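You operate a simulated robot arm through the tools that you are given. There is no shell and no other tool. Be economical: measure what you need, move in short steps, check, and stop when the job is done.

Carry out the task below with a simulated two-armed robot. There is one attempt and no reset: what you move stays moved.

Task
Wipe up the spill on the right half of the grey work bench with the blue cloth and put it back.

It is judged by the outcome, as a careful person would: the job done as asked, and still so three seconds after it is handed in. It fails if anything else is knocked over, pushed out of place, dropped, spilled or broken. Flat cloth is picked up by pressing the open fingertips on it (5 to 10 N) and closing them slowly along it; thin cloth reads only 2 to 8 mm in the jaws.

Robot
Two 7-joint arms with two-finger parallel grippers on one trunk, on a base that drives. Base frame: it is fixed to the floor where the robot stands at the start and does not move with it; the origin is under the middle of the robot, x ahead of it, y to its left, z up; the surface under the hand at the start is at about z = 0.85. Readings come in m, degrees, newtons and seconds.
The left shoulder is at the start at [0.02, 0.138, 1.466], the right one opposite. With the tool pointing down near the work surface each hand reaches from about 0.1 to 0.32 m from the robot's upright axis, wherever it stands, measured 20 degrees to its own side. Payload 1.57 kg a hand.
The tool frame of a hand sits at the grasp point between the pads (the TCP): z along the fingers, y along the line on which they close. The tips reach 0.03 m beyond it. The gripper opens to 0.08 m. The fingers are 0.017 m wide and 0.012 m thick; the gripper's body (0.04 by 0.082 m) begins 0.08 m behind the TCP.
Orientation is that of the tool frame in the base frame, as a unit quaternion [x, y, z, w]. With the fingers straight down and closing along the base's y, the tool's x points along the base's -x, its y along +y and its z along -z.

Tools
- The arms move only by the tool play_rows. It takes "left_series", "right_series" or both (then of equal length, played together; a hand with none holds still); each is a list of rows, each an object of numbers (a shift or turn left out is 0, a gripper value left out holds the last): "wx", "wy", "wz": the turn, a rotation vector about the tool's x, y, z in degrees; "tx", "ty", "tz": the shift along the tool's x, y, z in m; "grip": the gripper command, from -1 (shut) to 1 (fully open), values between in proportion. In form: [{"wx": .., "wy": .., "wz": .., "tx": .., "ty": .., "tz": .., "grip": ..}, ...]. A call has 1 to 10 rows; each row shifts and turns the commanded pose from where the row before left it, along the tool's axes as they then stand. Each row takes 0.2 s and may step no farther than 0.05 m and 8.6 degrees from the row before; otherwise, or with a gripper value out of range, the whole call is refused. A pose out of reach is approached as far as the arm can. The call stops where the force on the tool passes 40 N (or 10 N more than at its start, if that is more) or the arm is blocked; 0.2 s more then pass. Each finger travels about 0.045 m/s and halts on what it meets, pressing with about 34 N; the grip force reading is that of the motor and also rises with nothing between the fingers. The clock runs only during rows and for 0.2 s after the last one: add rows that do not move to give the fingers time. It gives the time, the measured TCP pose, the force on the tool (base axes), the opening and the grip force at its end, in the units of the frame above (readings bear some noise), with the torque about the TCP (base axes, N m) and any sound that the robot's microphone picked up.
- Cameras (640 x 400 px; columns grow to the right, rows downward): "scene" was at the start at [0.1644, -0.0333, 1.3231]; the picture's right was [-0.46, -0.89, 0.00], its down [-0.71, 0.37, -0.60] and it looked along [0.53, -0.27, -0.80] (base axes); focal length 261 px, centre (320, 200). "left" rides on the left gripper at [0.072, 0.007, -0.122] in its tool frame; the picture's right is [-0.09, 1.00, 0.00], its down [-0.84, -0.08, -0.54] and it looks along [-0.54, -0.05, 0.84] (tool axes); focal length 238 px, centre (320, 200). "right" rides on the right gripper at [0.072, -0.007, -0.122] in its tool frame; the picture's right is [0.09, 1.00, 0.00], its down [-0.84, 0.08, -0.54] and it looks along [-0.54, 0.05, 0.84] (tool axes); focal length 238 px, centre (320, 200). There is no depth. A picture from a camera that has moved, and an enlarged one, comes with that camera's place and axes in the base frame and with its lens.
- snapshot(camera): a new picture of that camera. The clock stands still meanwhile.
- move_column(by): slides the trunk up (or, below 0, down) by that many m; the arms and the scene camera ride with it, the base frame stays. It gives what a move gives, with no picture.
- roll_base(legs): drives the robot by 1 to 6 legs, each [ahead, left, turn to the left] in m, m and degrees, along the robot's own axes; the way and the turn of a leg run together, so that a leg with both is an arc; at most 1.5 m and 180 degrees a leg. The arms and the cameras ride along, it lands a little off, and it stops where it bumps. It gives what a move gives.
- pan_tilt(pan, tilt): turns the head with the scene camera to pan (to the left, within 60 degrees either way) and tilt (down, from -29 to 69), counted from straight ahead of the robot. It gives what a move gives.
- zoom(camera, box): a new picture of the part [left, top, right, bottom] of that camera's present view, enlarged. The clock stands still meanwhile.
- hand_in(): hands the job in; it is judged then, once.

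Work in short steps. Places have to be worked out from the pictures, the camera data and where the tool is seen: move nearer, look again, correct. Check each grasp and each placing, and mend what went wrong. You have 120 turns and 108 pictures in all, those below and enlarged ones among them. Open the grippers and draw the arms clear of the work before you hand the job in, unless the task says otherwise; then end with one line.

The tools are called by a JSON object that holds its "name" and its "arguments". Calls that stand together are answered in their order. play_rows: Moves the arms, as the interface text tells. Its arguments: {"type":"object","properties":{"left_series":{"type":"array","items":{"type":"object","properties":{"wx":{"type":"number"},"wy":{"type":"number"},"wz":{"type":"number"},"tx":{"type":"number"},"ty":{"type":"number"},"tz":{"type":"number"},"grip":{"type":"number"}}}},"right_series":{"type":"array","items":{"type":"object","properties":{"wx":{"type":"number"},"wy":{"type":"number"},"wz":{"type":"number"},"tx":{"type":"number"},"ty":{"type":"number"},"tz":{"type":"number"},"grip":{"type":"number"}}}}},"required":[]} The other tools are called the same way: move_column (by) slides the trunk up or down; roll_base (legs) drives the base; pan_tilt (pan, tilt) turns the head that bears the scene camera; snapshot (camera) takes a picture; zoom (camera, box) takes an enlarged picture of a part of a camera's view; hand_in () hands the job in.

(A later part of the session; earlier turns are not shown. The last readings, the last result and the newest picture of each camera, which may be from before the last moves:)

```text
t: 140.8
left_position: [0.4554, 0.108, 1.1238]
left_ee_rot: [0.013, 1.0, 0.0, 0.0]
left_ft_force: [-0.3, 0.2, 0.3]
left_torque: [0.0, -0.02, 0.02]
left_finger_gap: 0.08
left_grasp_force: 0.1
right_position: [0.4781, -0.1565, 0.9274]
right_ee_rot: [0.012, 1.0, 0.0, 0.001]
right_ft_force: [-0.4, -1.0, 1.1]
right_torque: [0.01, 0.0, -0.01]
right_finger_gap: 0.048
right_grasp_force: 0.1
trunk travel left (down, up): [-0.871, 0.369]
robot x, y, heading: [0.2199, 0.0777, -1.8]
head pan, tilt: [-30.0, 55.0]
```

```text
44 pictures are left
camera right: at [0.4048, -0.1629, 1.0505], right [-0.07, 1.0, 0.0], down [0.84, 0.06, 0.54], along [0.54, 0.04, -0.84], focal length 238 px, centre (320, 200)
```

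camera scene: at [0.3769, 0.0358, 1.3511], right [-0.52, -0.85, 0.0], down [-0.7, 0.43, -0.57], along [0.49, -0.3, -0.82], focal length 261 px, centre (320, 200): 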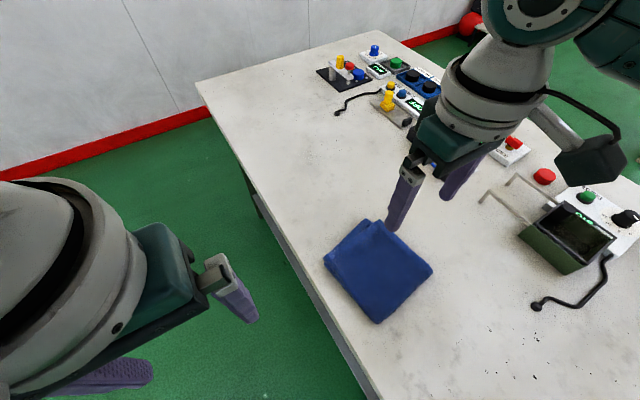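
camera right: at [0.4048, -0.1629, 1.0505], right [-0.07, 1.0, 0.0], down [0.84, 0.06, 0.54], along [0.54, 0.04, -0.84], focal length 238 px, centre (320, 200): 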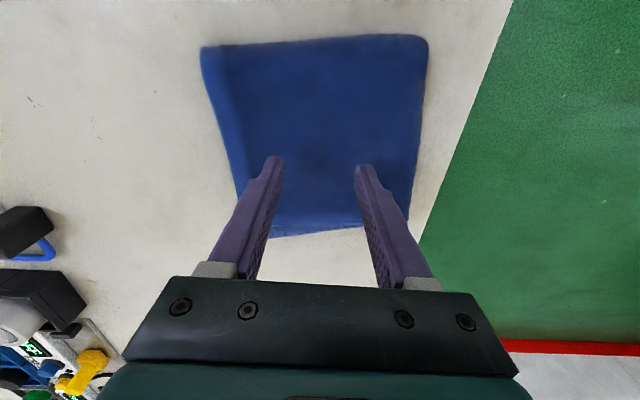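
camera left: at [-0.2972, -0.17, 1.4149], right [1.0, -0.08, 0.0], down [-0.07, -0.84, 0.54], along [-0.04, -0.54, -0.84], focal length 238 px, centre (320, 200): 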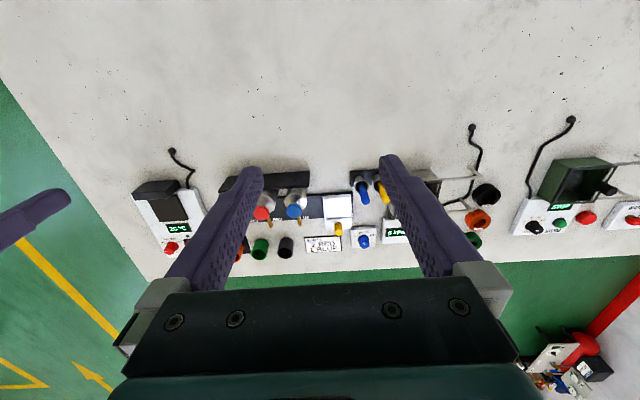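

Well centred. Lowering gently to find contact.

{"name": "play_rows", "arguments": {"right_series": [{"tz": 0.015}, {"tz": 0.01}, {"tz": 0.006}, {}]}}

```text
t: 141.8
left_position: [0.4564, 0.1072, 1.1225]
left_ee_rot: [0.013, 1.0, -0.001, 0.0]
left_ft_force: [-0.4, 0.1, -0.5]
left_torque: [-0.01, 0.01, 0.01]
left_finger_gap: 0.0802
left_grasp_force: 0.0
right_position: [0.4781, -0.158, 0.8981]
right_ee_rot: [0.012, 1.0, 0.001, 0.001]
right_ft_force: [-0.5, 0.5, 0.8]
right_torque: [-0.01, 0.0, 0.03]
right_finger_gap: 0.0481
right_grasp_force: 0.1
trunk travel left (down, up): [-0.871, 0.369]
robot x, y, heading: [0.2151, 0.0722, -1.6]
head pan, tilt: [-30.0, 55.0]
```

{"name": "play_rows", "arguments": {"right_series": [{"tz": 0.005}, {"tz": 0.003}, {}]}}

```text
t: 142.6
left_position: [0.4564, 0.1077, 1.1238]
left_ee_rot: [0.013, 1.0, 0.0, -0.001]
left_ft_force: [0.6, 0.4, -1.0]
left_torque: [0.0, 0.04, 0.0]
left_finger_gap: 0.0798
left_grasp_force: 0.1
right_position: [0.4749, -0.1573, 0.895]
right_ee_rot: [0.013, 1.0, -0.001, 0.001]
right_ft_force: [0.4, -2.0, 3.7]
right_torque: [-0.04, -0.01, 0.01]
right_finger_gap: 0.0475
right_grasp_force: 0.0
right hand out of reach, approached as far as the arm can: row 1
trunk travel left (down, up): [-0.871, 0.369]
robot x, y, heading: [0.2167, 0.0785, -1.5]
head pan, tilt: [-30.0, 55.0]
```

Contact begins (3.7 N) but the arm is at its reach limit; I'll lift the hand, lower the trunk 0.1 m, then press again.

{"name": "play_rows", "arguments": {"right_series": [{"tz": -0.04}, {"tz": -0.04}, {"tz": -0.04}, {}]}}

{"name": "move_column", "arguments": {"by": -0.1}}

```text
t: 143.6
left_position: [0.4554, 0.1074, 1.1227]
left_ee_rot: [0.013, 1.0, 0.0, -0.001]
left_ft_force: [-0.4, 0.5, 0.1]
left_torque: [0.0, 0.0, -0.01]
left_finger_gap: 0.0798
left_grasp_force: 0.0
right_position: [0.5352, -0.1644, 0.9429]
right_ee_rot: [0.013, 1.0, 0.0, -0.002]
right_ft_force: [-0.1, -0.1, 0.3]
right_torque: [0.0, 0.02, 0.01]
right_finger_gap: 0.0479
right_grasp_force: 0.1
right hand out of reach, approached as far as the arm can: row 1, 2, 3
trunk travel left (down, up): [-0.871, 0.369]
robot x, y, heading: [0.2167, 0.0769, -1.8]
head pan, tilt: [-30.0, 55.0]
```

```text
t: 144.5
left_position: [0.4573, 0.107, 1.0649]
left_ee_rot: [0.013, 1.0, 0.0, 0.001]
left_ft_force: [-0.4, -0.7, -0.4]
left_torque: [0.01, -0.04, -0.01]
left_finger_gap: 0.08
left_grasp_force: 0.0
right_position: [0.5415, -0.1646, 0.8904]
right_ee_rot: [0.014, 1.0, 0.0, 0.001]
right_ft_force: [-5.6, -1.1, 35.2]
right_torque: [-0.05, 0.12, 0.0]
right_finger_gap: 0.0465
right_grasp_force: 0.2
trunk travel left (down, up): [-0.813, 0.427]
robot x, y, heading: [0.218, 0.0791, -1.6]
head pan, tilt: [-30.0, 55.0]
stopped: the force on the tool passed its limit at 132 N (the readings are from after the stop); the commanded pose is now the measured one
```

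The arm got caught in an awkward configuration (hand slid to x=0.54 and pressed down on the cloth). Raising the trunk right away and checking.

{"name": "move_column", "arguments": {"by": 0.1}}

{"name": "snapshot", "arguments": {"camera": "scene"}}

```text
t: 145.8
left_position: [0.455, 0.1084, 1.166]
left_ee_rot: [0.013, 1.0, 0.0, 0.0]
left_ft_force: [-0.8, -0.5, 0.3]
left_torque: [-0.01, -0.02, 0.0]
left_finger_gap: 0.0802
left_grasp_force: 0.1
right_position: [0.5375, -0.1629, 0.9862]
right_ee_rot: [0.014, 1.0, 0.0, -0.003]
right_ft_force: [0.2, 0.4, -0.1]
right_torque: [-0.03, 0.01, 0.05]
right_finger_gap: 0.0477
right_grasp_force: 0.1
trunk travel left (down, up): [-0.913, 0.327]
robot x, y, heading: [0.2136, 0.0765, -1.7]
head pan, tilt: [-30.0, 55.0]
```

```text
43 pictures are left
camera scene: at [0.3766, 0.0359, 1.3931], right [-0.52, -0.85, 0.0], down [-0.7, 0.43, -0.57], along [0.49, -0.3, -0.82], focal length 261 px, centre (320, 200)
```

scene: 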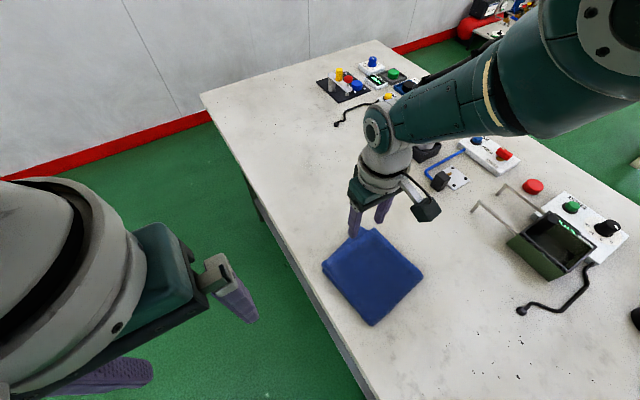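

The cloth is undisturbed. Bringing the hand back in and up, then I'll lower the trunk.

{"name": "play_rows", "arguments": {"right_series": [{"tz": -0.03}, {"tx": 0.02, "tz": -0.03}, {"tx": 0.02, "tz": -0.03}, {"tx": 0.02, "tz": -0.03}, {"tz": -0.04}, {"tz": -0.04}, {}]}}

```text
t: 147.4
left_position: [0.4559, 0.1078, 1.1646]
left_ee_rot: [0.013, 1.0, 0.0, 0.001]
left_ft_force: [0.8, 0.1, -0.9]
left_torque: [-0.01, -0.02, 0.0]
left_finger_gap: 0.0801
left_grasp_force: 0.1
right_position: [0.5982, -0.1763, 1.0564]
right_ee_rot: [0.015, 1.0, 0.0, -0.004]
right_ft_force: [-0.4, -1.1, 0.4]
right_torque: [0.03, -0.01, -0.04]
right_finger_gap: 0.0481
right_grasp_force: 0.1
right hand out of reach, approached as far as the arm can: row 1, 2, 3, 4, 5, 6
trunk travel left (down, up): [-0.913, 0.327]
robot x, y, heading: [0.2166, 0.0757, -1.5]
head pan, tilt: [-30.0, 55.0]
```

The arm drifts outward as it rises (stretched). Pulling inward only, in steps.

{"name": "play_rows", "arguments": {"right_series": [{"tx": 0.04}, {"tx": 0.04}, {"tx": 0.04}, {}]}}

{"name": "snapshot", "arguments": {"camera": "scene"}}

```text
t: 148.4
left_position: [0.4561, 0.1079, 1.1649]
left_ee_rot: [0.014, 1.0, 0.001, -0.001]
left_ft_force: [0.4, 0.0, 0.3]
left_torque: [0.0, 0.0, -0.04]
left_finger_gap: 0.08
left_grasp_force: 0.2
right_position: [0.5424, -0.1815, 0.9939]
right_ee_rot: [0.014, 1.0, 0.001, -0.004]
right_ft_force: [0.1, -0.2, -0.2]
right_torque: [0.04, 0.0, -0.01]
right_finger_gap: 0.048
right_grasp_force: 0.1
right hand out of reach, approached as far as the arm can: row 1, 2, 3
trunk travel left (down, up): [-0.913, 0.327]
robot x, y, heading: [0.2147, 0.0764, -1.6]
head pan, tilt: [-30.0, 55.0]
```

```text
42 pictures are left
camera scene: at [0.3767, 0.0359, 1.3931], right [-0.52, -0.85, 0.0], down [-0.7, 0.43, -0.57], along [0.49, -0.3, -0.82], focal length 261 px, centre (320, 200)
```

scene: 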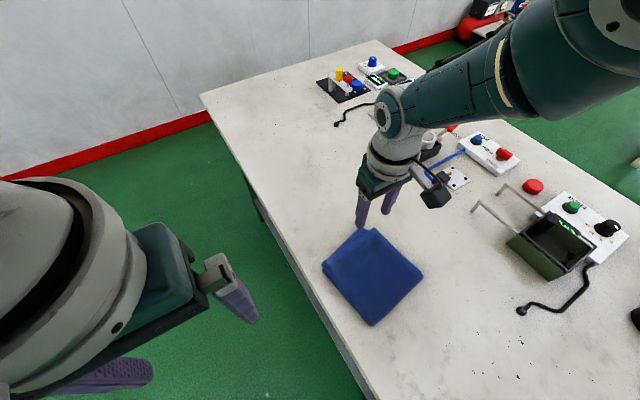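

The elbow seems fully stretched (singular). I'll break that with small tool tilts combined with an inward pull, then restore.

{"name": "play_rows", "arguments": {"right_series": [{"wy": 8, "tz": -0.02}, {"wy": 8, "tx": 0.02, "tz": -0.04}, {"wy": 8, "tx": 0.02, "tz": -0.04}, {"tz": -0.04}, {"tz": -0.04}]}}

```text
t: 149.6
left_position: [0.4561, 0.1092, 1.1657]
left_ee_rot: [0.013, 1.0, 0.0, -0.001]
left_ft_force: [0.5, 0.0, 0.1]
left_torque: [0.01, -0.04, 0.01]
left_finger_gap: 0.0801
left_grasp_force: 0.1
right_position: [0.5493, -0.1838, 1.1816]
right_ee_rot: [0.014, 0.977, 0.004, -0.211]
right_ft_force: [0.3, -0.4, 0.8]
right_torque: [0.02, 0.02, -0.01]
right_finger_gap: 0.048
right_grasp_force: 0.0
right hand out of reach, approached as far as the arm can: row 1
trunk travel left (down, up): [-0.913, 0.327]
robot x, y, heading: [0.2133, 0.0748, -1.5]
head pan, tilt: [-30.0, 55.0]
```

That freed the elbow. Restoring the orientation and pulling back over the cloth, then lowering the trunk 0.2 m.

{"name": "play_rows", "arguments": {"right_series": [{"wy": -8}, {"wy": -8}, {"wy": -8.3}, {"tx": 0.035}, {"tx": 0.035, "ty": 0.02}, {}]}}

```text
t: 151.0
left_position: [0.4563, 0.1075, 1.1659]
left_ee_rot: [0.013, 1.0, 0.0, -0.001]
left_ft_force: [-0.2, -0.9, 0.4]
left_torque: [0.03, -0.03, -0.02]
left_finger_gap: 0.0801
left_grasp_force: 0.0
right_position: [0.4787, -0.1588, 1.1819]
right_ee_rot: [0.014, 1.0, 0.001, -0.001]
right_ft_force: [0.9, 0.1, -0.5]
right_torque: [0.01, 0.01, 0.01]
right_finger_gap: 0.048
right_grasp_force: 0.1
trunk travel left (down, up): [-0.913, 0.327]
robot x, y, heading: [0.2189, 0.0758, -1.5]
head pan, tilt: [-30.0, 55.0]
```

{"name": "play_rows", "arguments": {"left_series": [{"tz": -0.04}, {"tz": -0.04}, {"tz": -0.04}, {"tz": -0.04}, {}]}}

{"name": "move_column", "arguments": {"by": -0.24}}

```text
t: 151.7
left_position: [0.4505, 0.1149, 1.2391]
left_ee_rot: [0.021, 1.0, 0.018, -0.006]
left_ft_force: [-29.2, 17.9, -8.5]
left_torque: [-2.69, -4.92, -1.61]
left_finger_gap: 0.0796
left_grasp_force: 0.0
right_position: [0.479, -0.1601, 1.182]
right_ee_rot: [0.013, 1.0, 0.001, -0.001]
right_ft_force: [0.4, 0.3, 0.1]
right_torque: [-0.01, 0.02, 0.0]
right_finger_gap: 0.048
right_grasp_force: 0.2
trunk travel left (down, up): [-0.913, 0.327]
robot x, y, heading: [0.2166, 0.0765, -1.6]
head pan, tilt: [-30.0, 55.0]
stopped in row 3 (left hand): the force on the tool passed its limit at 157 N (the readings are from after the stop); the commanded pose is now the measured one
```

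```text
t: 152.9
left_position: [0.4503, 0.1148, 1.1411]
left_ee_rot: [0.022, 1.0, 0.019, -0.006]
left_ft_force: [-21.3, 18.8, -13.1]
left_torque: [-2.72, -4.14, -1.62]
left_finger_gap: 0.0802
left_grasp_force: 0.1
right_position: [0.479, -0.1598, 1.0836]
right_ee_rot: [0.014, 1.0, 0.001, 0.0]
right_ft_force: [0.3, -0.3, -0.6]
right_torque: [0.0, 0.05, 0.0]
right_finger_gap: 0.0482
right_grasp_force: 0.1
trunk travel left (down, up): [-0.816, 0.424]
robot x, y, heading: [0.219, 0.0771, -1.5]
head pan, tilt: [-30.0, 55.0]
stopped: the force on the tool passed its limit at 45 N (the readings are from after the stop); the commanded pose is now the measured one
```

The left hand touched the robot's own arm/body. Backing it off downwards.

{"name": "play_rows", "arguments": {"left_series": [{"tz": 0.02}, {"tz": 0.03}, {"tz": 0.03}, {}]}}

{"name": "move_column", "arguments": {"by": -0.14}}

```text
t: 153.9
left_position: [0.4495, 0.1177, 1.0629]
left_ee_rot: [0.018, 1.0, 0.017, -0.004]
left_ft_force: [-0.1, -0.2, 0.1]
left_torque: [-0.03, -0.04, 0.04]
left_finger_gap: 0.0797
left_grasp_force: 0.1
right_position: [0.4794, -0.1596, 1.0857]
right_ee_rot: [0.014, 1.0, 0.001, 0.0]
right_ft_force: [-0.2, 0.2, -0.1]
right_torque: [0.0, -0.02, 0.0]
right_finger_gap: 0.0479
right_grasp_force: 0.0
trunk travel left (down, up): [-0.816, 0.424]
robot x, y, heading: [0.2143, 0.0753, -1.7]
head pan, tilt: [-30.0, 55.0]
```

```text
t: 155.5
left_position: [0.4492, 0.1167, 0.9229]
left_ee_rot: [0.017, 1.0, 0.017, -0.004]
left_ft_force: [0.1, -0.4, -0.5]
left_torque: [-0.05, -0.03, 0.01]
left_finger_gap: 0.0798
left_grasp_force: 0.1
right_position: [0.4788, -0.16, 0.9442]
right_ee_rot: [0.014, 1.0, 0.001, 0.0]
right_ft_force: [0.5, 0.1, 0.1]
right_torque: [0.01, -0.02, -0.01]
right_finger_gap: 0.0481
right_grasp_force: 0.0
trunk travel left (down, up): [-0.676, 0.564]
robot x, y, heading: [0.2152, 0.0784, -1.7]
head pan, tilt: [-30.0, 55.0]
```

Both hands are free; right hand is over the cloth at z=0.944. Pressing gently.

{"name": "play_rows", "arguments": {"right_series": [{"tz": 0.03}, {"tz": 0.015}, {"tz": 0.004}, {}]}}

```text
t: 156.5
left_position: [0.4487, 0.1166, 0.9233]
left_ee_rot: [0.017, 1.0, 0.017, -0.005]
left_ft_force: [0.3, 0.3, 0.4]
left_torque: [0.03, 0.03, 0.0]
left_finger_gap: 0.08
left_grasp_force: 0.1
right_position: [0.4781, -0.1599, 0.8954]
right_ee_rot: [0.015, 1.0, 0.001, 0.0]
right_ft_force: [0.4, 0.5, 2.9]
right_torque: [-0.02, -0.04, -0.01]
right_finger_gap: 0.0479
right_grasp_force: 0.0
trunk travel left (down, up): [-0.676, 0.564]
robot x, y, heading: [0.2178, 0.0758, -1.6]
head pan, tilt: [-30.0, 55.0]
```

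{"name": "play_rows", "arguments": {"right_series": [{"tz": 0.002}, {"tz": 0.002}, {}]}}

```text
t: 157.3
left_position: [0.4488, 0.1159, 0.9235]
left_ee_rot: [0.018, 1.0, 0.017, -0.004]
left_ft_force: [-0.9, 0.3, -0.7]
left_torque: [-0.02, 0.05, 0.0]
left_finger_gap: 0.08
left_grasp_force: 0.1
right_position: [0.4779, -0.1607, 0.8917]
right_ee_rot: [0.014, 1.0, 0.002, 0.001]
right_ft_force: [-1.5, 1.0, 9.9]
right_torque: [-0.03, 0.03, -0.02]
right_finger_gap: 0.0472
right_grasp_force: 0.1
trunk travel left (down, up): [-0.676, 0.564]
robot x, y, heading: [0.2148, 0.0742, -1.6]
head pan, tilt: [-30.0, 55.0]
```

9.9 N pressing. Closing slowly.

{"name": "play_rows", "arguments": {"right_series": [{"grip": 0.05}, {"grip": -0.1}, {"grip": -0.25}, {"grip": -0.4}, {"grip": -0.55}, {"grip": -0.7}, {"grip": -0.85}, {"grip": -1}, {}, {}]}}

{"name": "snapshot", "arguments": {"camera": "right"}}

```text
t: 159.5
left_position: [0.4489, 0.117, 0.9219]
left_ee_rot: [0.018, 1.0, 0.017, -0.004]
left_ft_force: [-0.2, -0.3, -0.6]
left_torque: [0.04, 0.01, 0.02]
left_finger_gap: 0.08
left_grasp_force: 0.1
right_position: [0.4785, -0.1605, 0.892]
right_ee_rot: [0.014, 1.0, 0.001, 0.0]
right_ft_force: [-0.5, 0.3, 11.0]
right_torque: [0.03, 0.02, 0.0]
right_finger_gap: 0.0128
right_grasp_force: 29.7
trunk travel left (down, up): [-0.676, 0.564]
robot x, y, heading: [0.2147, 0.0787, -1.8]
head pan, tilt: [-30.0, 55.0]
```

```text
41 pictures are left
camera right: at [0.4065, -0.1669, 1.0142], right [-0.06, 1.0, 0.0], down [0.84, 0.05, 0.54], along [0.54, 0.04, -0.84], focal length 238 px, centre (320, 200)
```

right: 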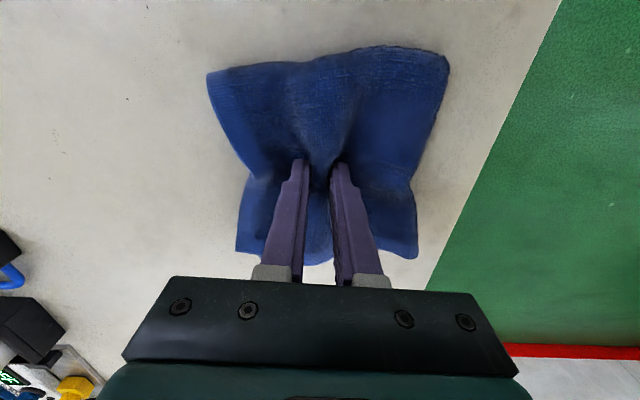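

Cloth gripped (12.8 mm, 30 N) and all layers held. Easing the pressure slightly and dragging it toward the right half by driving backward.

{"name": "play_rows", "arguments": {"right_series": [{"tz": -0.001}, {}]}}

{"name": "roll_base", "arguments": {"legs": [[-0.15, 0, 0.8]]}}

{"name": "snapshot", "arguments": {"camera": "right"}}

```text
t: 160.1
left_position: [0.4485, 0.1165, 0.9222]
left_ee_rot: [0.017, 1.0, 0.016, -0.004]
left_ft_force: [0.2, -0.1, -0.2]
left_torque: [0.02, -0.01, 0.01]
left_finger_gap: 0.0801
left_grasp_force: 0.1
right_position: [0.4781, -0.1603, 0.8923]
right_ee_rot: [0.014, 1.0, 0.001, 0.0]
right_ft_force: [-1.4, 0.3, 8.9]
right_torque: [0.04, 0.03, 0.01]
right_finger_gap: 0.0128
right_grasp_force: 29.0
trunk travel left (down, up): [-0.676, 0.564]
robot x, y, heading: [0.2198, 0.0768, -1.7]
head pan, tilt: [-30.0, 55.0]
```

```text
t: 161.5
left_position: [0.2982, 0.1236, 0.9226]
left_ee_rot: [0.01, 1.0, 0.017, -0.004]
left_ft_force: [0.0, -0.3, -0.5]
left_torque: [-0.02, 0.0, 0.02]
left_finger_gap: 0.08
left_grasp_force: 0.1
right_position: [0.3318, -0.1535, 0.8936]
right_ee_rot: [0.006, 1.0, 0.001, -0.001]
right_ft_force: [-2.0, -0.1, 10.1]
right_torque: [0.02, 0.06, -0.01]
right_finger_gap: 0.0126
right_grasp_force: 29.6
trunk travel left (down, up): [-0.676, 0.564]
robot x, y, heading: [0.0672, 0.0797, -0.7]
head pan, tilt: [-30.0, 55.0]
```

```text
40 pictures are left
camera right: at [0.2595, -0.1612, 1.0151], right [-0.08, 1.0, 0.0], down [0.84, 0.07, 0.54], along [0.54, 0.04, -0.84], focal length 238 px, centre (320, 200)
```

right: 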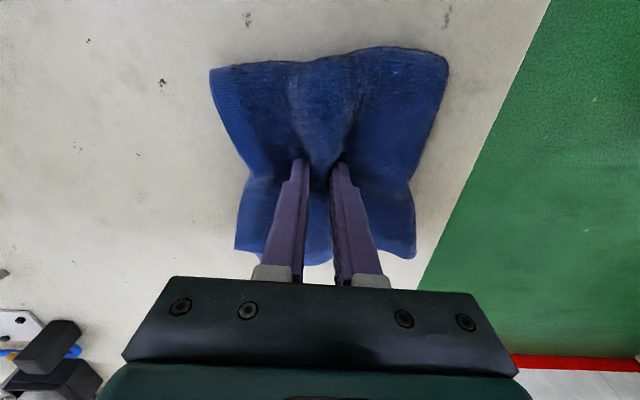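

Dragging works cleanly. Continuing the first wiping pass along y≈-0.155 to the right, in two legs.

{"name": "roll_base", "arguments": {"legs": [[-0.6, 0, 0.7]]}}

{"name": "snapshot", "arguments": {"camera": "right"}}

```text
t: 164.9
left_position: [-0.2973, 0.1302, 0.9227]
left_ee_rot: [0.005, 1.0, 0.016, -0.004]
left_ft_force: [-0.3, 0.3, -0.8]
left_torque: [0.02, -0.04, 0.01]
left_finger_gap: 0.08
left_grasp_force: 0.0
right_position: [-0.2609, -0.1458, 0.8932]
right_ee_rot: [0.001, 1.0, 0.001, -0.002]
right_ft_force: [-1.1, 0.6, 9.1]
right_torque: [0.06, 0.05, -0.06]
right_finger_gap: 0.0124
right_grasp_force: 29.6
trunk travel left (down, up): [-0.676, 0.564]
robot x, y, heading: [-0.5307, 0.082, 0.1]
head pan, tilt: [-30.0, 55.0]
```

```text
39 pictures are left
camera right: at [-0.3335, -0.1547, 1.0151], right [-0.09, 1.0, 0.0], down [0.84, 0.07, 0.54], along [0.54, 0.05, -0.84], focal length 238 px, centre (320, 200)
```

right: 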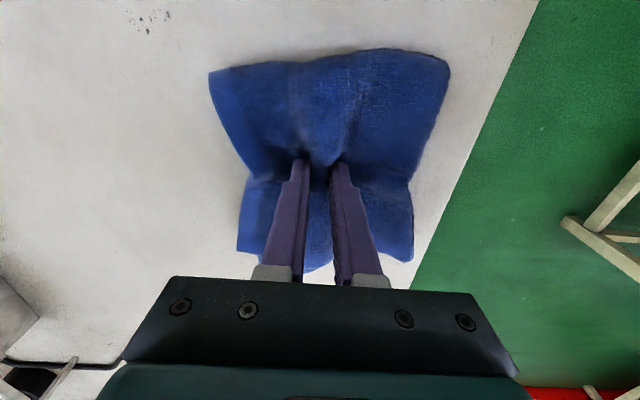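

{"name": "roll_base", "arguments": {"legs": [[-0.61, 0, 0]]}}

{"name": "pan_tilt", "arguments": {"pan": -40, "tilt": 40}}

{"name": "snapshot", "arguments": {"camera": "scene"}}

```text
t: 168.3
left_position: [-0.9107, 0.1319, 0.9232]
left_ee_rot: [0.01, 1.0, 0.017, -0.004]
left_ft_force: [0.1, 0.2, -1.2]
left_torque: [0.01, 0.01, 0.01]
left_finger_gap: 0.0799
left_grasp_force: 0.0
right_position: [-0.8772, -0.1441, 0.8919]
right_ee_rot: [0.006, 1.0, 0.001, -0.003]
right_ft_force: [-1.1, 0.7, 11.3]
right_torque: [0.01, 0.07, -0.07]
right_finger_gap: 0.0127
right_grasp_force: 29.6
trunk travel left (down, up): [-0.676, 0.564]
robot x, y, heading: [-1.1455, 0.0892, -0.6]
head pan, tilt: [-30.0, 55.0]
```

```text
t: 169.1
left_position: [-0.9103, 0.1326, 0.9228]
left_ee_rot: [0.01, 1.0, 0.016, -0.003]
left_ft_force: [-0.5, -0.7, 0.8]
left_torque: [0.0, 0.02, 0.02]
left_finger_gap: 0.08
left_grasp_force: 0.0
right_position: [-0.8766, -0.1436, 0.8931]
right_ee_rot: [0.005, 1.0, 0.001, -0.003]
right_ft_force: [-1.7, 0.7, 10.8]
right_torque: [0.04, 0.05, -0.06]
right_finger_gap: 0.0126
right_grasp_force: 29.9
trunk travel left (down, up): [-0.676, 0.564]
robot x, y, heading: [-1.1389, 0.0879, -0.8]
head pan, tilt: [-40.0, 40.0]
```

```text
38 pictures are left
camera scene: at [-0.979, 0.0311, 1.1769], right [-0.65, -0.76, 0.0], down [-0.49, 0.42, -0.77], along [0.58, -0.5, -0.64], focal length 261 px, centre (320, 200)
```

scene: 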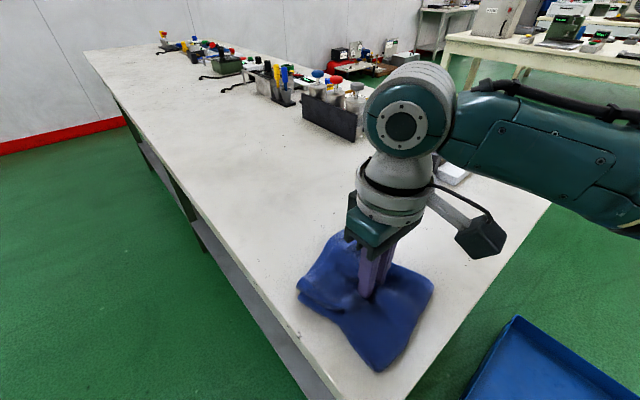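

Nothing disturbed. Shifting 0.09 m further in (y≈-0.235) and wiping back along the bench.

{"name": "roll_base", "arguments": {"legs": [[0, -0.09, 0.7], [0.5, 0, 0]]}}

{"name": "snapshot", "arguments": {"camera": "right"}}

```text
t: 172.8
left_position: [-0.4062, 0.0391, 0.9231]
left_ee_rot: [0.007, 1.0, 0.016, -0.005]
left_ft_force: [0.4, 0.3, 0.6]
left_torque: [0.0, -0.04, 0.0]
left_finger_gap: 0.0802
left_grasp_force: 0.1
right_position: [-0.3707, -0.2365, 0.8919]
right_ee_rot: [0.002, 1.0, 0.001, 0.0]
right_ft_force: [2.4, 0.0, 8.9]
right_torque: [0.0, -0.07, -0.07]
right_finger_gap: 0.0124
right_grasp_force: 29.4
trunk travel left (down, up): [-0.676, 0.564]
robot x, y, heading: [-0.6375, -0.0041, -0.3]
head pan, tilt: [-40.0, 40.0]
```

```text
37 pictures are left
camera right: at [-0.4431, -0.2439, 1.0153], right [-0.09, 1.0, 0.0], down [0.84, 0.07, 0.54], along [0.54, 0.05, -0.84], focal length 238 px, centre (320, 200)
```

right: 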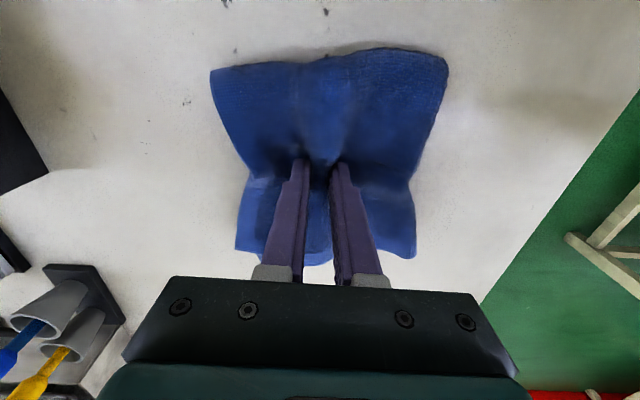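

Continuing this pass to x≈0.15.

{"name": "roll_base", "arguments": {"legs": [[0.52, 0, 0.3]]}}

{"name": "snapshot", "arguments": {"camera": "right"}}

```text
t: 175.8
left_position: [0.117, 0.0369, 0.9223]
left_ee_rot: [0.009, 1.0, 0.017, -0.004]
left_ft_force: [0.6, 0.1, -0.1]
left_torque: [-0.04, 0.0, -0.01]
left_finger_gap: 0.0799
left_grasp_force: 0.0
right_position: [0.1534, -0.2401, 0.8926]
right_ee_rot: [0.003, 1.0, 0.001, 0.0]
right_ft_force: [2.2, 0.1, 7.2]
right_torque: [0.03, -0.07, -0.07]
right_finger_gap: 0.0124
right_grasp_force: 29.6
trunk travel left (down, up): [-0.676, 0.564]
robot x, y, heading: [-0.1129, -0.0125, -0.3]
head pan, tilt: [-40.0, 40.0]
```

```text
36 pictures are left
camera right: at [0.0791, -0.2476, 1.0154], right [-0.08, 1.0, 0.0], down [0.84, 0.07, 0.54], along [0.54, 0.05, -0.84], focal length 238 px, centre (320, 200)
```

right: 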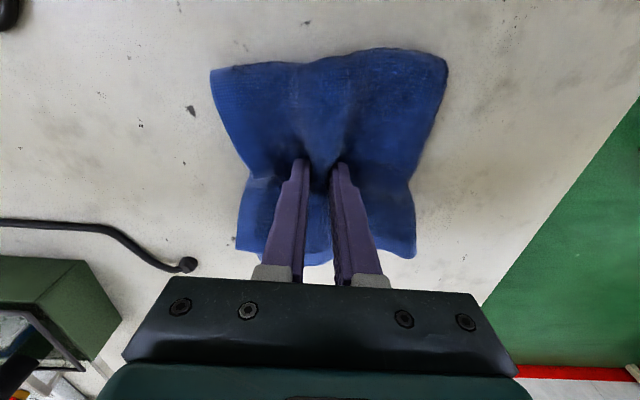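

Next strip: back to x≈-0.1, then in to y≈-0.31, and along to x≈-0.56 (staying clear of the rod knobs at x≈0.07 and -0.68).

{"name": "roll_base", "arguments": {"legs": [[-0.25, 0, 0.3], [0, -0.07, 0]]}}

{"name": "snapshot", "arguments": {"camera": "right"}}

```text
t: 178.3
left_position: [-0.1361, -0.0322, 0.923]
left_ee_rot: [0.006, 1.0, 0.016, -0.005]
left_ft_force: [-0.5, 0.6, 0.1]
left_torque: [-0.03, 0.03, -0.02]
left_finger_gap: 0.0798
left_grasp_force: 0.2
right_position: [-0.0995, -0.3086, 0.8926]
right_ee_rot: [0.003, 1.0, 0.0, 0.001]
right_ft_force: [0.5, -2.7, 8.8]
right_torque: [-0.04, -0.01, -0.06]
right_finger_gap: 0.0125
right_grasp_force: 29.1
trunk travel left (down, up): [-0.676, 0.564]
robot x, y, heading: [-0.3664, -0.0768, -0.4]
head pan, tilt: [-40.0, 40.0]
```

```text
35 pictures are left
camera right: at [-0.1725, -0.3167, 1.0155], right [-0.09, 1.0, 0.0], down [0.84, 0.07, 0.54], along [0.54, 0.05, -0.84], focal length 238 px, centre (320, 200)
```

right: 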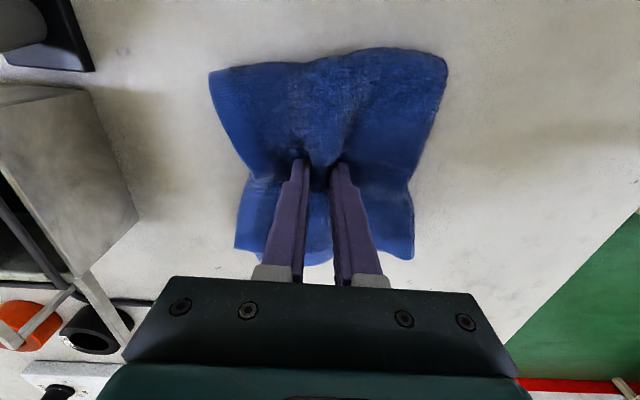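

{"name": "roll_base", "arguments": {"legs": [[-0.46, 0, 0.3]]}}

{"name": "snapshot", "arguments": {"camera": "right"}}

```text
t: 181.0
left_position: [-0.5944, -0.0288, 0.9219]
left_ee_rot: [0.007, 1.0, 0.017, -0.004]
left_ft_force: [0.6, -0.7, -0.1]
left_torque: [-0.01, -0.02, 0.02]
left_finger_gap: 0.08
left_grasp_force: 0.0
right_position: [-0.5585, -0.3057, 0.8923]
right_ee_rot: [0.003, 1.0, 0.0, -0.002]
right_ft_force: [-3.4, 0.0, 9.2]
right_torque: [0.01, 0.08, -0.05]
right_finger_gap: 0.0125
right_grasp_force: 30.0
trunk travel left (down, up): [-0.676, 0.564]
robot x, y, heading: [-0.8227, -0.0758, -0.2]
head pan, tilt: [-40.0, 40.0]
```

```text
34 pictures are left
camera right: at [-0.6314, -0.3139, 1.0153], right [-0.09, 1.0, 0.0], down [0.84, 0.07, 0.54], along [0.54, 0.05, -0.84], focal length 238 px, centre (320, 200)
```

right: 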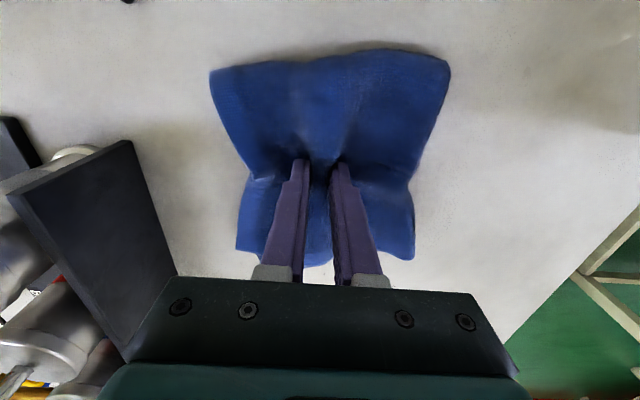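

Clean pass. Now ease out to y≈-0.265, continue to x≈-0.88 past the rod, then out to the front strip y≈-0.10.

{"name": "roll_base", "arguments": {"legs": [[0, 0.045, 0.2], [-0.32, 0, 0]]}}

{"name": "snapshot", "arguments": {"camera": "right"}}

```text
t: 183.7
left_position: [-0.9106, 0.0183, 0.9236]
left_ee_rot: [0.007, 1.0, 0.017, -0.004]
left_ft_force: [-0.7, -0.9, 0.9]
left_torque: [0.01, 0.0, -0.01]
left_finger_gap: 0.08
left_grasp_force: 0.0
right_position: [-0.8776, -0.2597, 0.8919]
right_ee_rot: [0.002, 1.0, 0.0, -0.003]
right_ft_force: [-3.1, -0.7, 9.2]
right_torque: [0.02, 0.08, -0.02]
right_finger_gap: 0.0128
right_grasp_force: 30.2
trunk travel left (down, up): [-0.676, 0.564]
robot x, y, heading: [-1.1448, -0.0286, -0.2]
head pan, tilt: [-40.0, 40.0]
```

```text
33 pictures are left
camera right: at [-0.9499, -0.2668, 1.0152], right [-0.09, 1.0, 0.0], down [0.84, 0.07, 0.54], along [0.54, 0.05, -0.84], focal length 238 px, centre (320, 200)
```

right: 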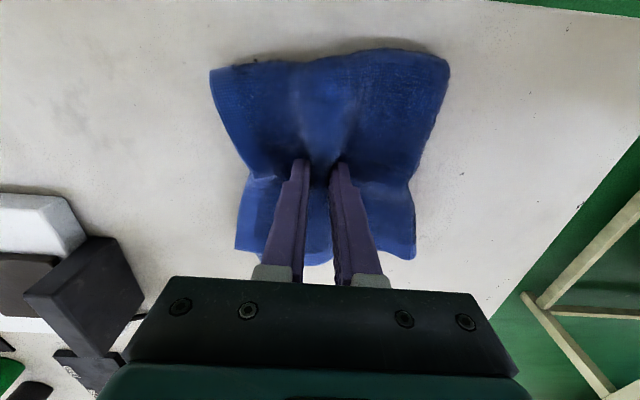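

{"name": "roll_base", "arguments": {"legs": [[0, 0.165, 0.2], [1.05, 0, 0]]}}

{"name": "pan_tilt", "arguments": {"pan": -60, "tilt": 50}}

{"name": "snapshot", "arguments": {"camera": "scene"}}

```text
t: 190.1
left_position: [0.1441, 0.1776, 0.922]
left_ee_rot: [0.007, 1.0, 0.017, -0.004]
left_ft_force: [-1.0, -0.9, 0.5]
left_torque: [0.0, 0.02, 0.03]
left_finger_gap: 0.0801
left_grasp_force: 0.0
right_position: [0.1792, -0.0985, 0.8922]
right_ee_rot: [0.003, 1.0, 0.0, -0.003]
right_ft_force: [0.1, 0.6, 8.2]
right_torque: [0.03, 0.0, -0.03]
right_finger_gap: 0.0124
right_grasp_force: 29.8
trunk travel left (down, up): [-0.676, 0.564]
robot x, y, heading: [-0.0825, 0.1307, -0.1]
head pan, tilt: [-40.0, 40.0]
```

```text
t: 191.0
left_position: [0.1437, 0.1777, 0.9223]
left_ee_rot: [0.009, 1.0, 0.016, -0.004]
left_ft_force: [0.0, 0.3, 0.2]
left_torque: [0.01, 0.01, 0.02]
left_finger_gap: 0.08
left_grasp_force: 0.0
right_position: [0.1779, -0.0993, 0.8925]
right_ee_rot: [0.004, 1.0, 0.0, -0.001]
right_ft_force: [-0.8, 0.0, 8.2]
right_torque: [0.03, -0.02, 0.0]
right_finger_gap: 0.0127
right_grasp_force: 29.4
trunk travel left (down, up): [-0.676, 0.564]
robot x, y, heading: [-0.0932, 0.1307, -0.6]
head pan, tilt: [-60.0, 50.0]
```

```text
32 pictures are left
camera scene: at [0.0483, 0.0644, 1.1628], right [-0.87, -0.49, 0.0], down [-0.38, 0.67, -0.64], along [0.32, -0.56, -0.77], focal length 261 px, centre (320, 200)
```

scene: 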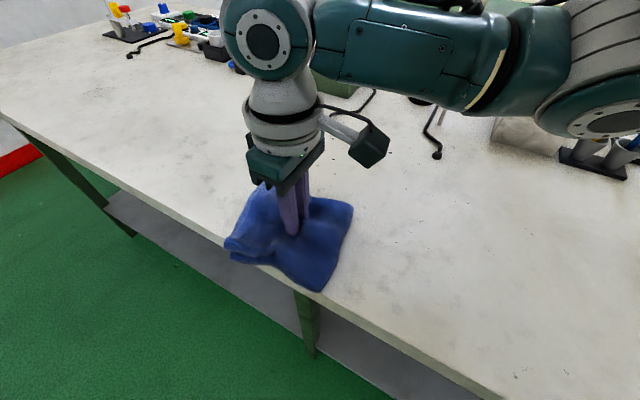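

Cloth still well gripped. A zoom at the wiped area from here to check for any remaining wet sheen.

{"name": "pan_tilt", "arguments": {"pan": -60, "tilt": 62}}

{"name": "zoom", "arguments": {"camera": "scene", "box": [300, 80, 640, 290]}}

```text
t: 191.7
left_position: [0.1434, 0.1779, 0.923]
left_ee_rot: [0.008, 1.0, 0.017, -0.004]
left_ft_force: [0.4, 0.4, 1.2]
left_torque: [0.0, -0.03, -0.03]
left_finger_gap: 0.0801
left_grasp_force: 0.0
right_position: [0.1781, -0.0996, 0.8913]
right_ee_rot: [0.003, 1.0, 0.0, -0.002]
right_ft_force: [-0.5, 0.6, 8.9]
right_torque: [0.03, -0.02, -0.04]
right_finger_gap: 0.0126
right_grasp_force: 29.6
trunk travel left (down, up): [-0.676, 0.564]
robot x, y, heading: [-0.0906, 0.1319, -0.5]
head pan, tilt: [-60.0, 62.0]
```

```text
1.88 times, centred on (470, 185) of scene
camera zoom: at [0.0421, 0.0753, 1.148], right [-0.87, -0.49, 0.0], down [-0.44, 0.77, -0.47], along [0.23, -0.41, -0.88], focal length 490 px, centre (38, 228)
```

zoom: 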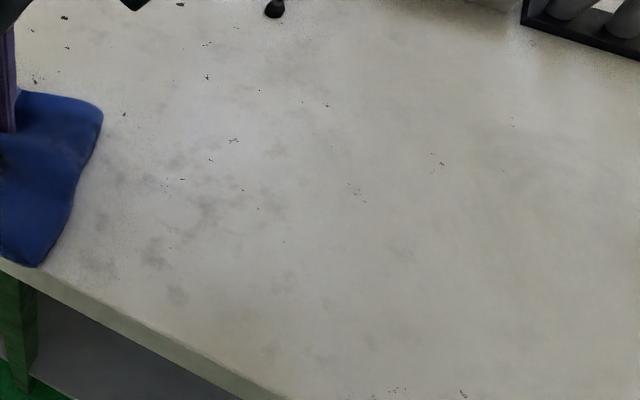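

The grey blotches are permanent paint marks (unchanged after wiping). One extra deeper strip at y≈-0.345 between x≈-0.10 and -0.26, where there's free room in front of the boxes.

{"name": "roll_base", "arguments": {"legs": [[-0.28, -0.14, 0.5], [0, -0.1, 0]]}}

{"name": "snapshot", "arguments": {"camera": "right"}}

```text
t: 194.6
left_position: [-0.1377, -0.06, 0.9225]
left_ee_rot: [0.002, 1.0, 0.016, -0.005]
left_ft_force: [-0.1, 0.2, 0.1]
left_torque: [0.02, 0.0, -0.01]
left_finger_gap: 0.0801
left_grasp_force: 0.0
right_position: [-0.1011, -0.3382, 0.8924]
right_ee_rot: [-0.001, 1.0, -0.002, -0.001]
right_ft_force: [-0.5, -2.4, 8.7]
right_torque: [-0.07, -0.01, -0.11]
right_finger_gap: 0.0125
right_grasp_force: 29.4
trunk travel left (down, up): [-0.676, 0.564]
robot x, y, heading: [-0.3723, -0.1061, 0.3]
head pan, tilt: [-60.0, 62.0]
```

```text
30 pictures are left
camera right: at [-0.1725, -0.3461, 1.0155], right [-0.09, 1.0, 0.0], down [0.84, 0.08, 0.54], along [0.54, 0.05, -0.84], focal length 238 px, centre (320, 200)
```

right: 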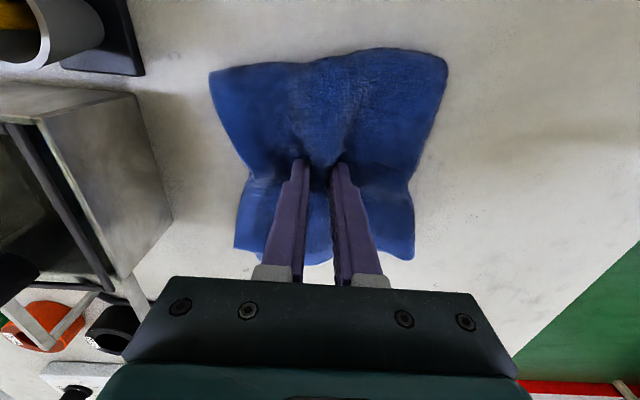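

{"name": "roll_base", "arguments": {"legs": [[-0.12, 0, -0.3], [0, 0.06, 0], [-0.3, 0, 0], [0, 0.09, 0], [0.6, 0, 0]]}}

{"name": "snapshot", "arguments": {"camera": "right"}}

```text
t: 201.7
left_position: [0.0378, 0.0875, 0.9229]
left_ee_rot: [0.004, 1.0, 0.017, -0.004]
left_ft_force: [-0.1, -0.1, -0.3]
left_torque: [-0.02, 0.0, 0.01]
left_finger_gap: 0.0798
left_grasp_force: 0.0
right_position: [0.0759, -0.1899, 0.8933]
right_ee_rot: [0.001, 1.0, -0.002, -0.001]
right_ft_force: [2.3, 0.4, 7.6]
right_torque: [0.04, -0.04, -0.04]
right_finger_gap: 0.0126
right_grasp_force: 29.4
trunk travel left (down, up): [-0.676, 0.564]
robot x, y, heading: [-0.1945, 0.0404, 0.1]
head pan, tilt: [-60.0, 62.0]
```

```text
29 pictures are left
camera right: at [0.0019, -0.198, 1.0155], right [-0.09, 1.0, 0.0], down [0.84, 0.08, 0.54], along [0.54, 0.05, -0.84], focal length 238 px, centre (320, 200)
```

right: 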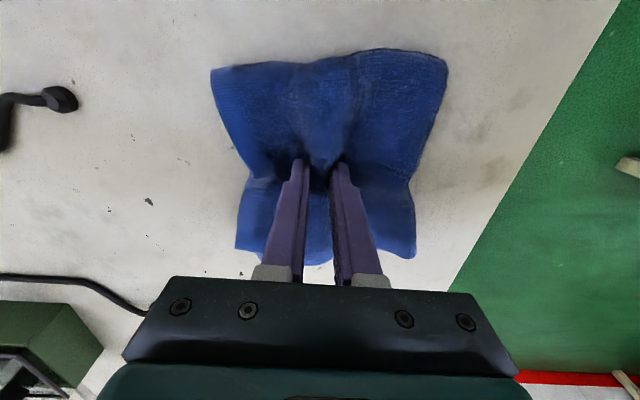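

Wiping is complete. Driving the cloth back to its original place (hand at (0.478, -0.160)).

{"name": "roll_base", "arguments": {"legs": [[0.402, 0.03, 0]]}}

```text
t: 204.2
left_position: [0.4419, 0.1147, 0.9235]
left_ee_rot: [0.008, 1.0, 0.016, -0.004]
left_ft_force: [0.6, -0.9, -0.3]
left_torque: [-0.03, -0.03, -0.04]
left_finger_gap: 0.0798
left_grasp_force: 0.1
right_position: [0.4773, -0.1638, 0.8935]
right_ee_rot: [0.005, 1.0, 0.0, 0.001]
right_ft_force: [2.4, -0.1, 7.4]
right_torque: [0.0, -0.04, -0.04]
right_finger_gap: 0.0127
right_grasp_force: 29.3
trunk travel left (down, up): [-0.676, 0.564]
robot x, y, heading: [0.2117, 0.0705, -0.6]
head pan, tilt: [-60.0, 62.0]
```

In place within millimetres. Opening while still lightly pressing, to spread the cloth flat again, then lifting.

{"name": "play_rows", "arguments": {"right_series": [{"grip": -0.7}, {"grip": -0.5}, {"grip": -0.3}, {"grip": -0.1}, {"grip": 0.1}, {"grip": 0.25}, {}, {"tz": -0.01}, {"tz": -0.02}, {"tz": -0.04}]}}

{"name": "snapshot", "arguments": {"camera": "right"}}

```text
t: 206.4
left_position: [0.4414, 0.1136, 0.923]
left_ee_rot: [0.009, 1.0, 0.016, -0.004]
left_ft_force: [0.5, 0.8, -0.6]
left_torque: [0.02, 0.01, 0.0]
left_finger_gap: 0.08
left_grasp_force: 0.1
right_position: [0.4758, -0.1643, 0.9623]
right_ee_rot: [0.005, 1.0, 0.001, 0.0]
right_ft_force: [0.3, 0.5, 0.9]
right_torque: [0.01, 0.01, -0.01]
right_finger_gap: 0.0498
right_grasp_force: 0.0
trunk travel left (down, up): [-0.676, 0.564]
robot x, y, heading: [0.2103, 0.0694, -0.6]
head pan, tilt: [-60.0, 62.0]
```

```text
28 pictures are left
camera right: at [0.4037, -0.1715, 1.0843], right [-0.08, 1.0, 0.0], down [0.84, 0.07, 0.54], along [0.54, 0.04, -0.84], focal length 238 px, centre (320, 200)
```

right: 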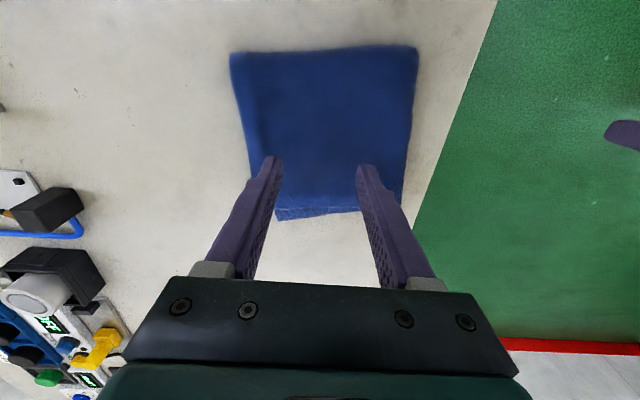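

The cloth lies flat, back at its place. Raising the trunk and taking the same view as before wiping, to compare the right half.

{"name": "move_column", "arguments": {"by": 0.315}}

{"name": "roll_base", "arguments": {"legs": [[-0.49, 0.05, -0.8]]}}

{"name": "pan_tilt", "arguments": {"pan": -60, "tilt": 66}}

{"name": "zoom", "arguments": {"camera": "scene", "box": [260, 150, 580, 350]}}

{"name": "snapshot", "arguments": {"camera": "scene"}}

```text
t: 209.6
left_position: [0.4413, 0.1144, 1.237]
left_ee_rot: [0.008, 1.0, 0.017, -0.004]
left_ft_force: [0.6, 0.0, 0.2]
left_torque: [-0.01, 0.01, 0.0]
left_finger_gap: 0.0802
left_grasp_force: 0.0
right_position: [0.4763, -0.1639, 1.2758]
right_ee_rot: [0.005, 1.0, 0.0, 0.0]
right_ft_force: [-0.8, 0.7, 0.7]
right_torque: [0.01, 0.0, 0.04]
right_finger_gap: 0.0502
right_grasp_force: 0.0
trunk travel left (down, up): [-0.991, 0.249]
robot x, y, heading: [0.2063, 0.0703, -0.2]
head pan, tilt: [-60.0, 62.0]
```

```text
t: 212.4
left_position: [-0.0429, 0.1694, 1.2365]
left_ee_rot: [0.017, 1.0, 0.017, -0.004]
left_ft_force: [0.2, 0.3, 0.6]
left_torque: [0.01, 0.03, -0.01]
left_finger_gap: 0.08
left_grasp_force: 0.0
right_position: [-0.0114, -0.1098, 1.2777]
right_ee_rot: [0.014, 1.0, -0.001, 0.0]
right_ft_force: [-0.4, 0.8, 0.4]
right_torque: [-0.01, 0.0, -0.02]
right_finger_gap: 0.0499
right_grasp_force: 0.1
trunk travel left (down, up): [-0.991, 0.249]
robot x, y, heading: [-0.2763, 0.1302, -1.5]
head pan, tilt: [-60.0, 62.0]
```

```text
t: 213.1
left_position: [-0.0418, 0.1681, 1.2372]
left_ee_rot: [0.017, 1.0, 0.018, -0.005]
left_ft_force: [0.2, -0.1, -0.8]
left_torque: [-0.03, 0.01, 0.01]
left_finger_gap: 0.0803
left_grasp_force: 0.0
right_position: [-0.012, -0.1108, 1.2764]
right_ee_rot: [0.013, 1.0, 0.0, 0.001]
right_ft_force: [-0.6, 0.0, -0.1]
right_torque: [-0.03, 0.02, -0.01]
right_finger_gap: 0.0499
right_grasp_force: 0.0
trunk travel left (down, up): [-0.991, 0.249]
robot x, y, heading: [-0.275, 0.1263, -1.6]
head pan, tilt: [-60.0, 66.0]
```

```text
2.00 times, centred on (420, 250) of scene
camera zoom: at [-0.1479, 0.0729, 1.4585], right [-0.88, -0.48, 0.0], down [-0.44, 0.8, -0.41], along [0.19, -0.36, -0.91], focal length 521 px, centre (120, 100)
```

zoom: 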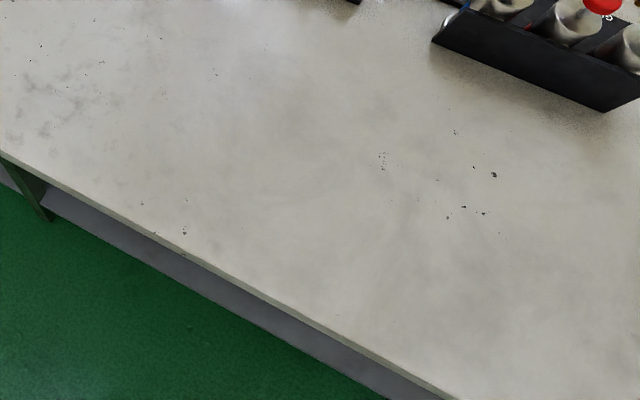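

```text
26 pictures are left
camera scene: at [-0.1479, 0.0729, 1.4585], right [-0.88, -0.48, 0.0], down [-0.44, 0.8, -0.41], along [0.19, -0.36, -0.91], focal length 261 px, centre (320, 200)
```

scene: 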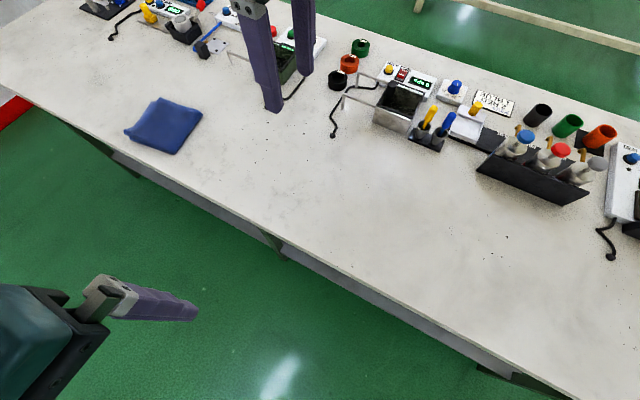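

The cloth is well placed, and the view is unchanged: those marks are permanent paint. Since device labels are read from the far side, "right" could be the +x half; I'll inspect that half closely too.

{"name": "roll_base", "arguments": {"legs": [[1.0, -0.12, 1.5]]}}

{"name": "pan_tilt", "arguments": {"pan": -20, "tilt": 50}}

{"name": "zoom", "arguments": {"camera": "right", "box": [0, 0, 640, 400]}}

{"name": "snapshot", "arguments": {"camera": "scene"}}

```text
t: 218.3
left_position: [0.9449, 0.0492, 1.2386]
left_ee_rot: [0.0, 1.0, 0.017, -0.004]
left_ft_force: [-0.7, -0.2, -0.4]
left_torque: [-0.03, 0.0, -0.03]
left_finger_gap: 0.0799
left_grasp_force: 0.0
right_position: [0.9837, -0.2297, 1.2776]
right_ee_rot: [-0.003, 1.0, 0.0, 0.0]
right_ft_force: [-0.2, 0.4, -0.8]
right_torque: [0.0, 0.02, 0.03]
right_finger_gap: 0.0501
right_grasp_force: 0.0
trunk travel left (down, up): [-0.991, 0.249]
robot x, y, heading: [0.7152, -0.0017, 0.2]
head pan, tilt: [-60.0, 66.0]
```

```text
t: 219.3
left_position: [0.9458, 0.0493, 1.2377]
left_ee_rot: [0.001, 1.0, 0.016, -0.005]
left_ft_force: [-0.1, 0.3, 1.2]
left_torque: [0.01, 0.0, -0.03]
left_finger_gap: 0.0803
left_grasp_force: 0.1
right_position: [0.9847, -0.2299, 1.2762]
right_ee_rot: [-0.002, 1.0, 0.001, 0.0]
right_ft_force: [0.4, -0.5, -0.5]
right_torque: [0.01, 0.02, -0.02]
right_finger_gap: 0.0502
right_grasp_force: 0.1
trunk travel left (down, up): [-0.991, 0.249]
robot x, y, heading: [0.7099, 0.0007, 0.4]
head pan, tilt: [-20.0, 50.0]
```

```text
1.00 times, centred on (320, 200) of right (not enlarged: the box is as wide or as high as the picture)
camera zoom: at [0.9119, -0.2378, 1.399], right [-0.1, 1.0, 0.0], down [0.84, 0.08, 0.54], along [0.54, 0.05, -0.84], focal length 238 px, centre (320, 200)
```

zoom: 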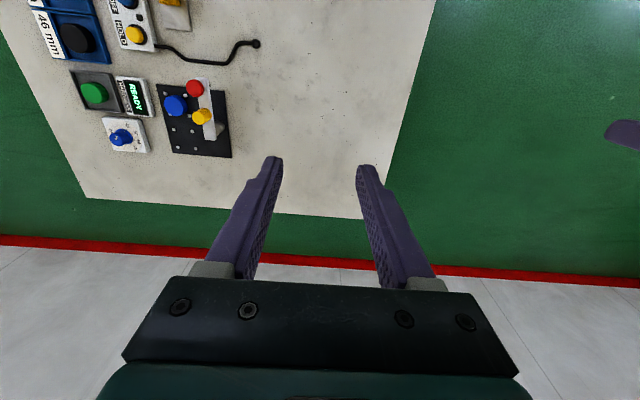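

```text
24 pictures are left
camera scene: at [0.8852, -0.0252, 1.4776], right [-0.34, -0.94, 0.0], down [-0.72, 0.26, -0.64], along [0.6, -0.22, -0.77], focal length 261 px, centre (320, 200)
```

scene: 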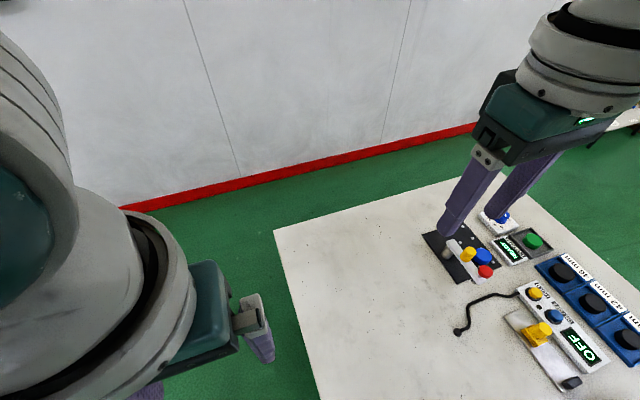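

{"name": "pan_tilt", "arguments": {"pan": -60, "tilt": 66}}

{"name": "snapshot", "arguments": {"camera": "scene"}}

{"name": "zoom", "arguments": {"camera": "scene", "box": [160, 130, 480, 330]}}

```text
t: 220.4
left_position: [0.9454, 0.0489, 1.2375]
left_ee_rot: [0.001, 1.0, 0.017, -0.005]
left_ft_force: [0.2, -1.0, 0.4]
left_torque: [0.01, 0.0, 0.01]
left_finger_gap: 0.0802
left_grasp_force: 0.1
right_position: [0.9852, -0.229, 1.2759]
right_ee_rot: [-0.002, 1.0, 0.0, 0.0]
right_ft_force: [-0.7, 0.0, 0.3]
right_torque: [0.0, -0.02, 0.0]
right_finger_gap: 0.0502
right_grasp_force: 0.0
trunk travel left (down, up): [-0.991, 0.249]
robot x, y, heading: [0.7125, 0.0031, 0.6]
head pan, tilt: [-60.0, 66.0]
```

```text
23 pictures are left
camera scene: at [0.8429, -0.0505, 1.4585], right [-0.86, -0.51, 0.0], down [-0.46, 0.79, -0.41], along [0.21, -0.35, -0.91], focal length 261 px, centre (320, 200)
```

scene: 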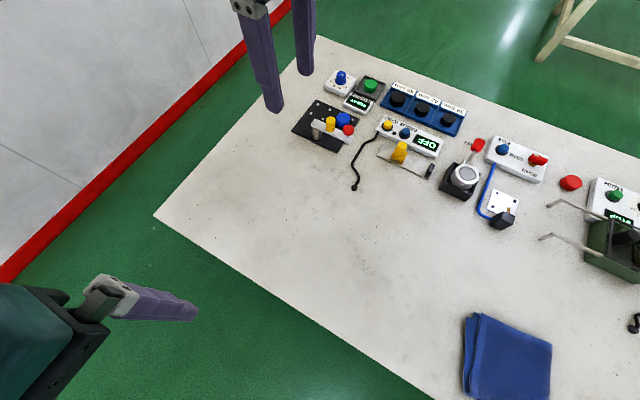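

```text
2.00 times, centred on (320, 230) of scene
camera zoom: at [0.8429, -0.0505, 1.4585], right [-0.86, -0.51, 0.0], down [-0.46, 0.79, -0.41], along [0.21, -0.35, -0.91], focal length 521 px, centre (320, 140)
```

zoom: 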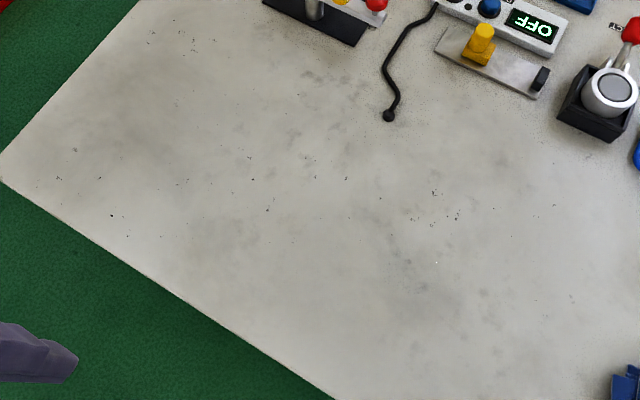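

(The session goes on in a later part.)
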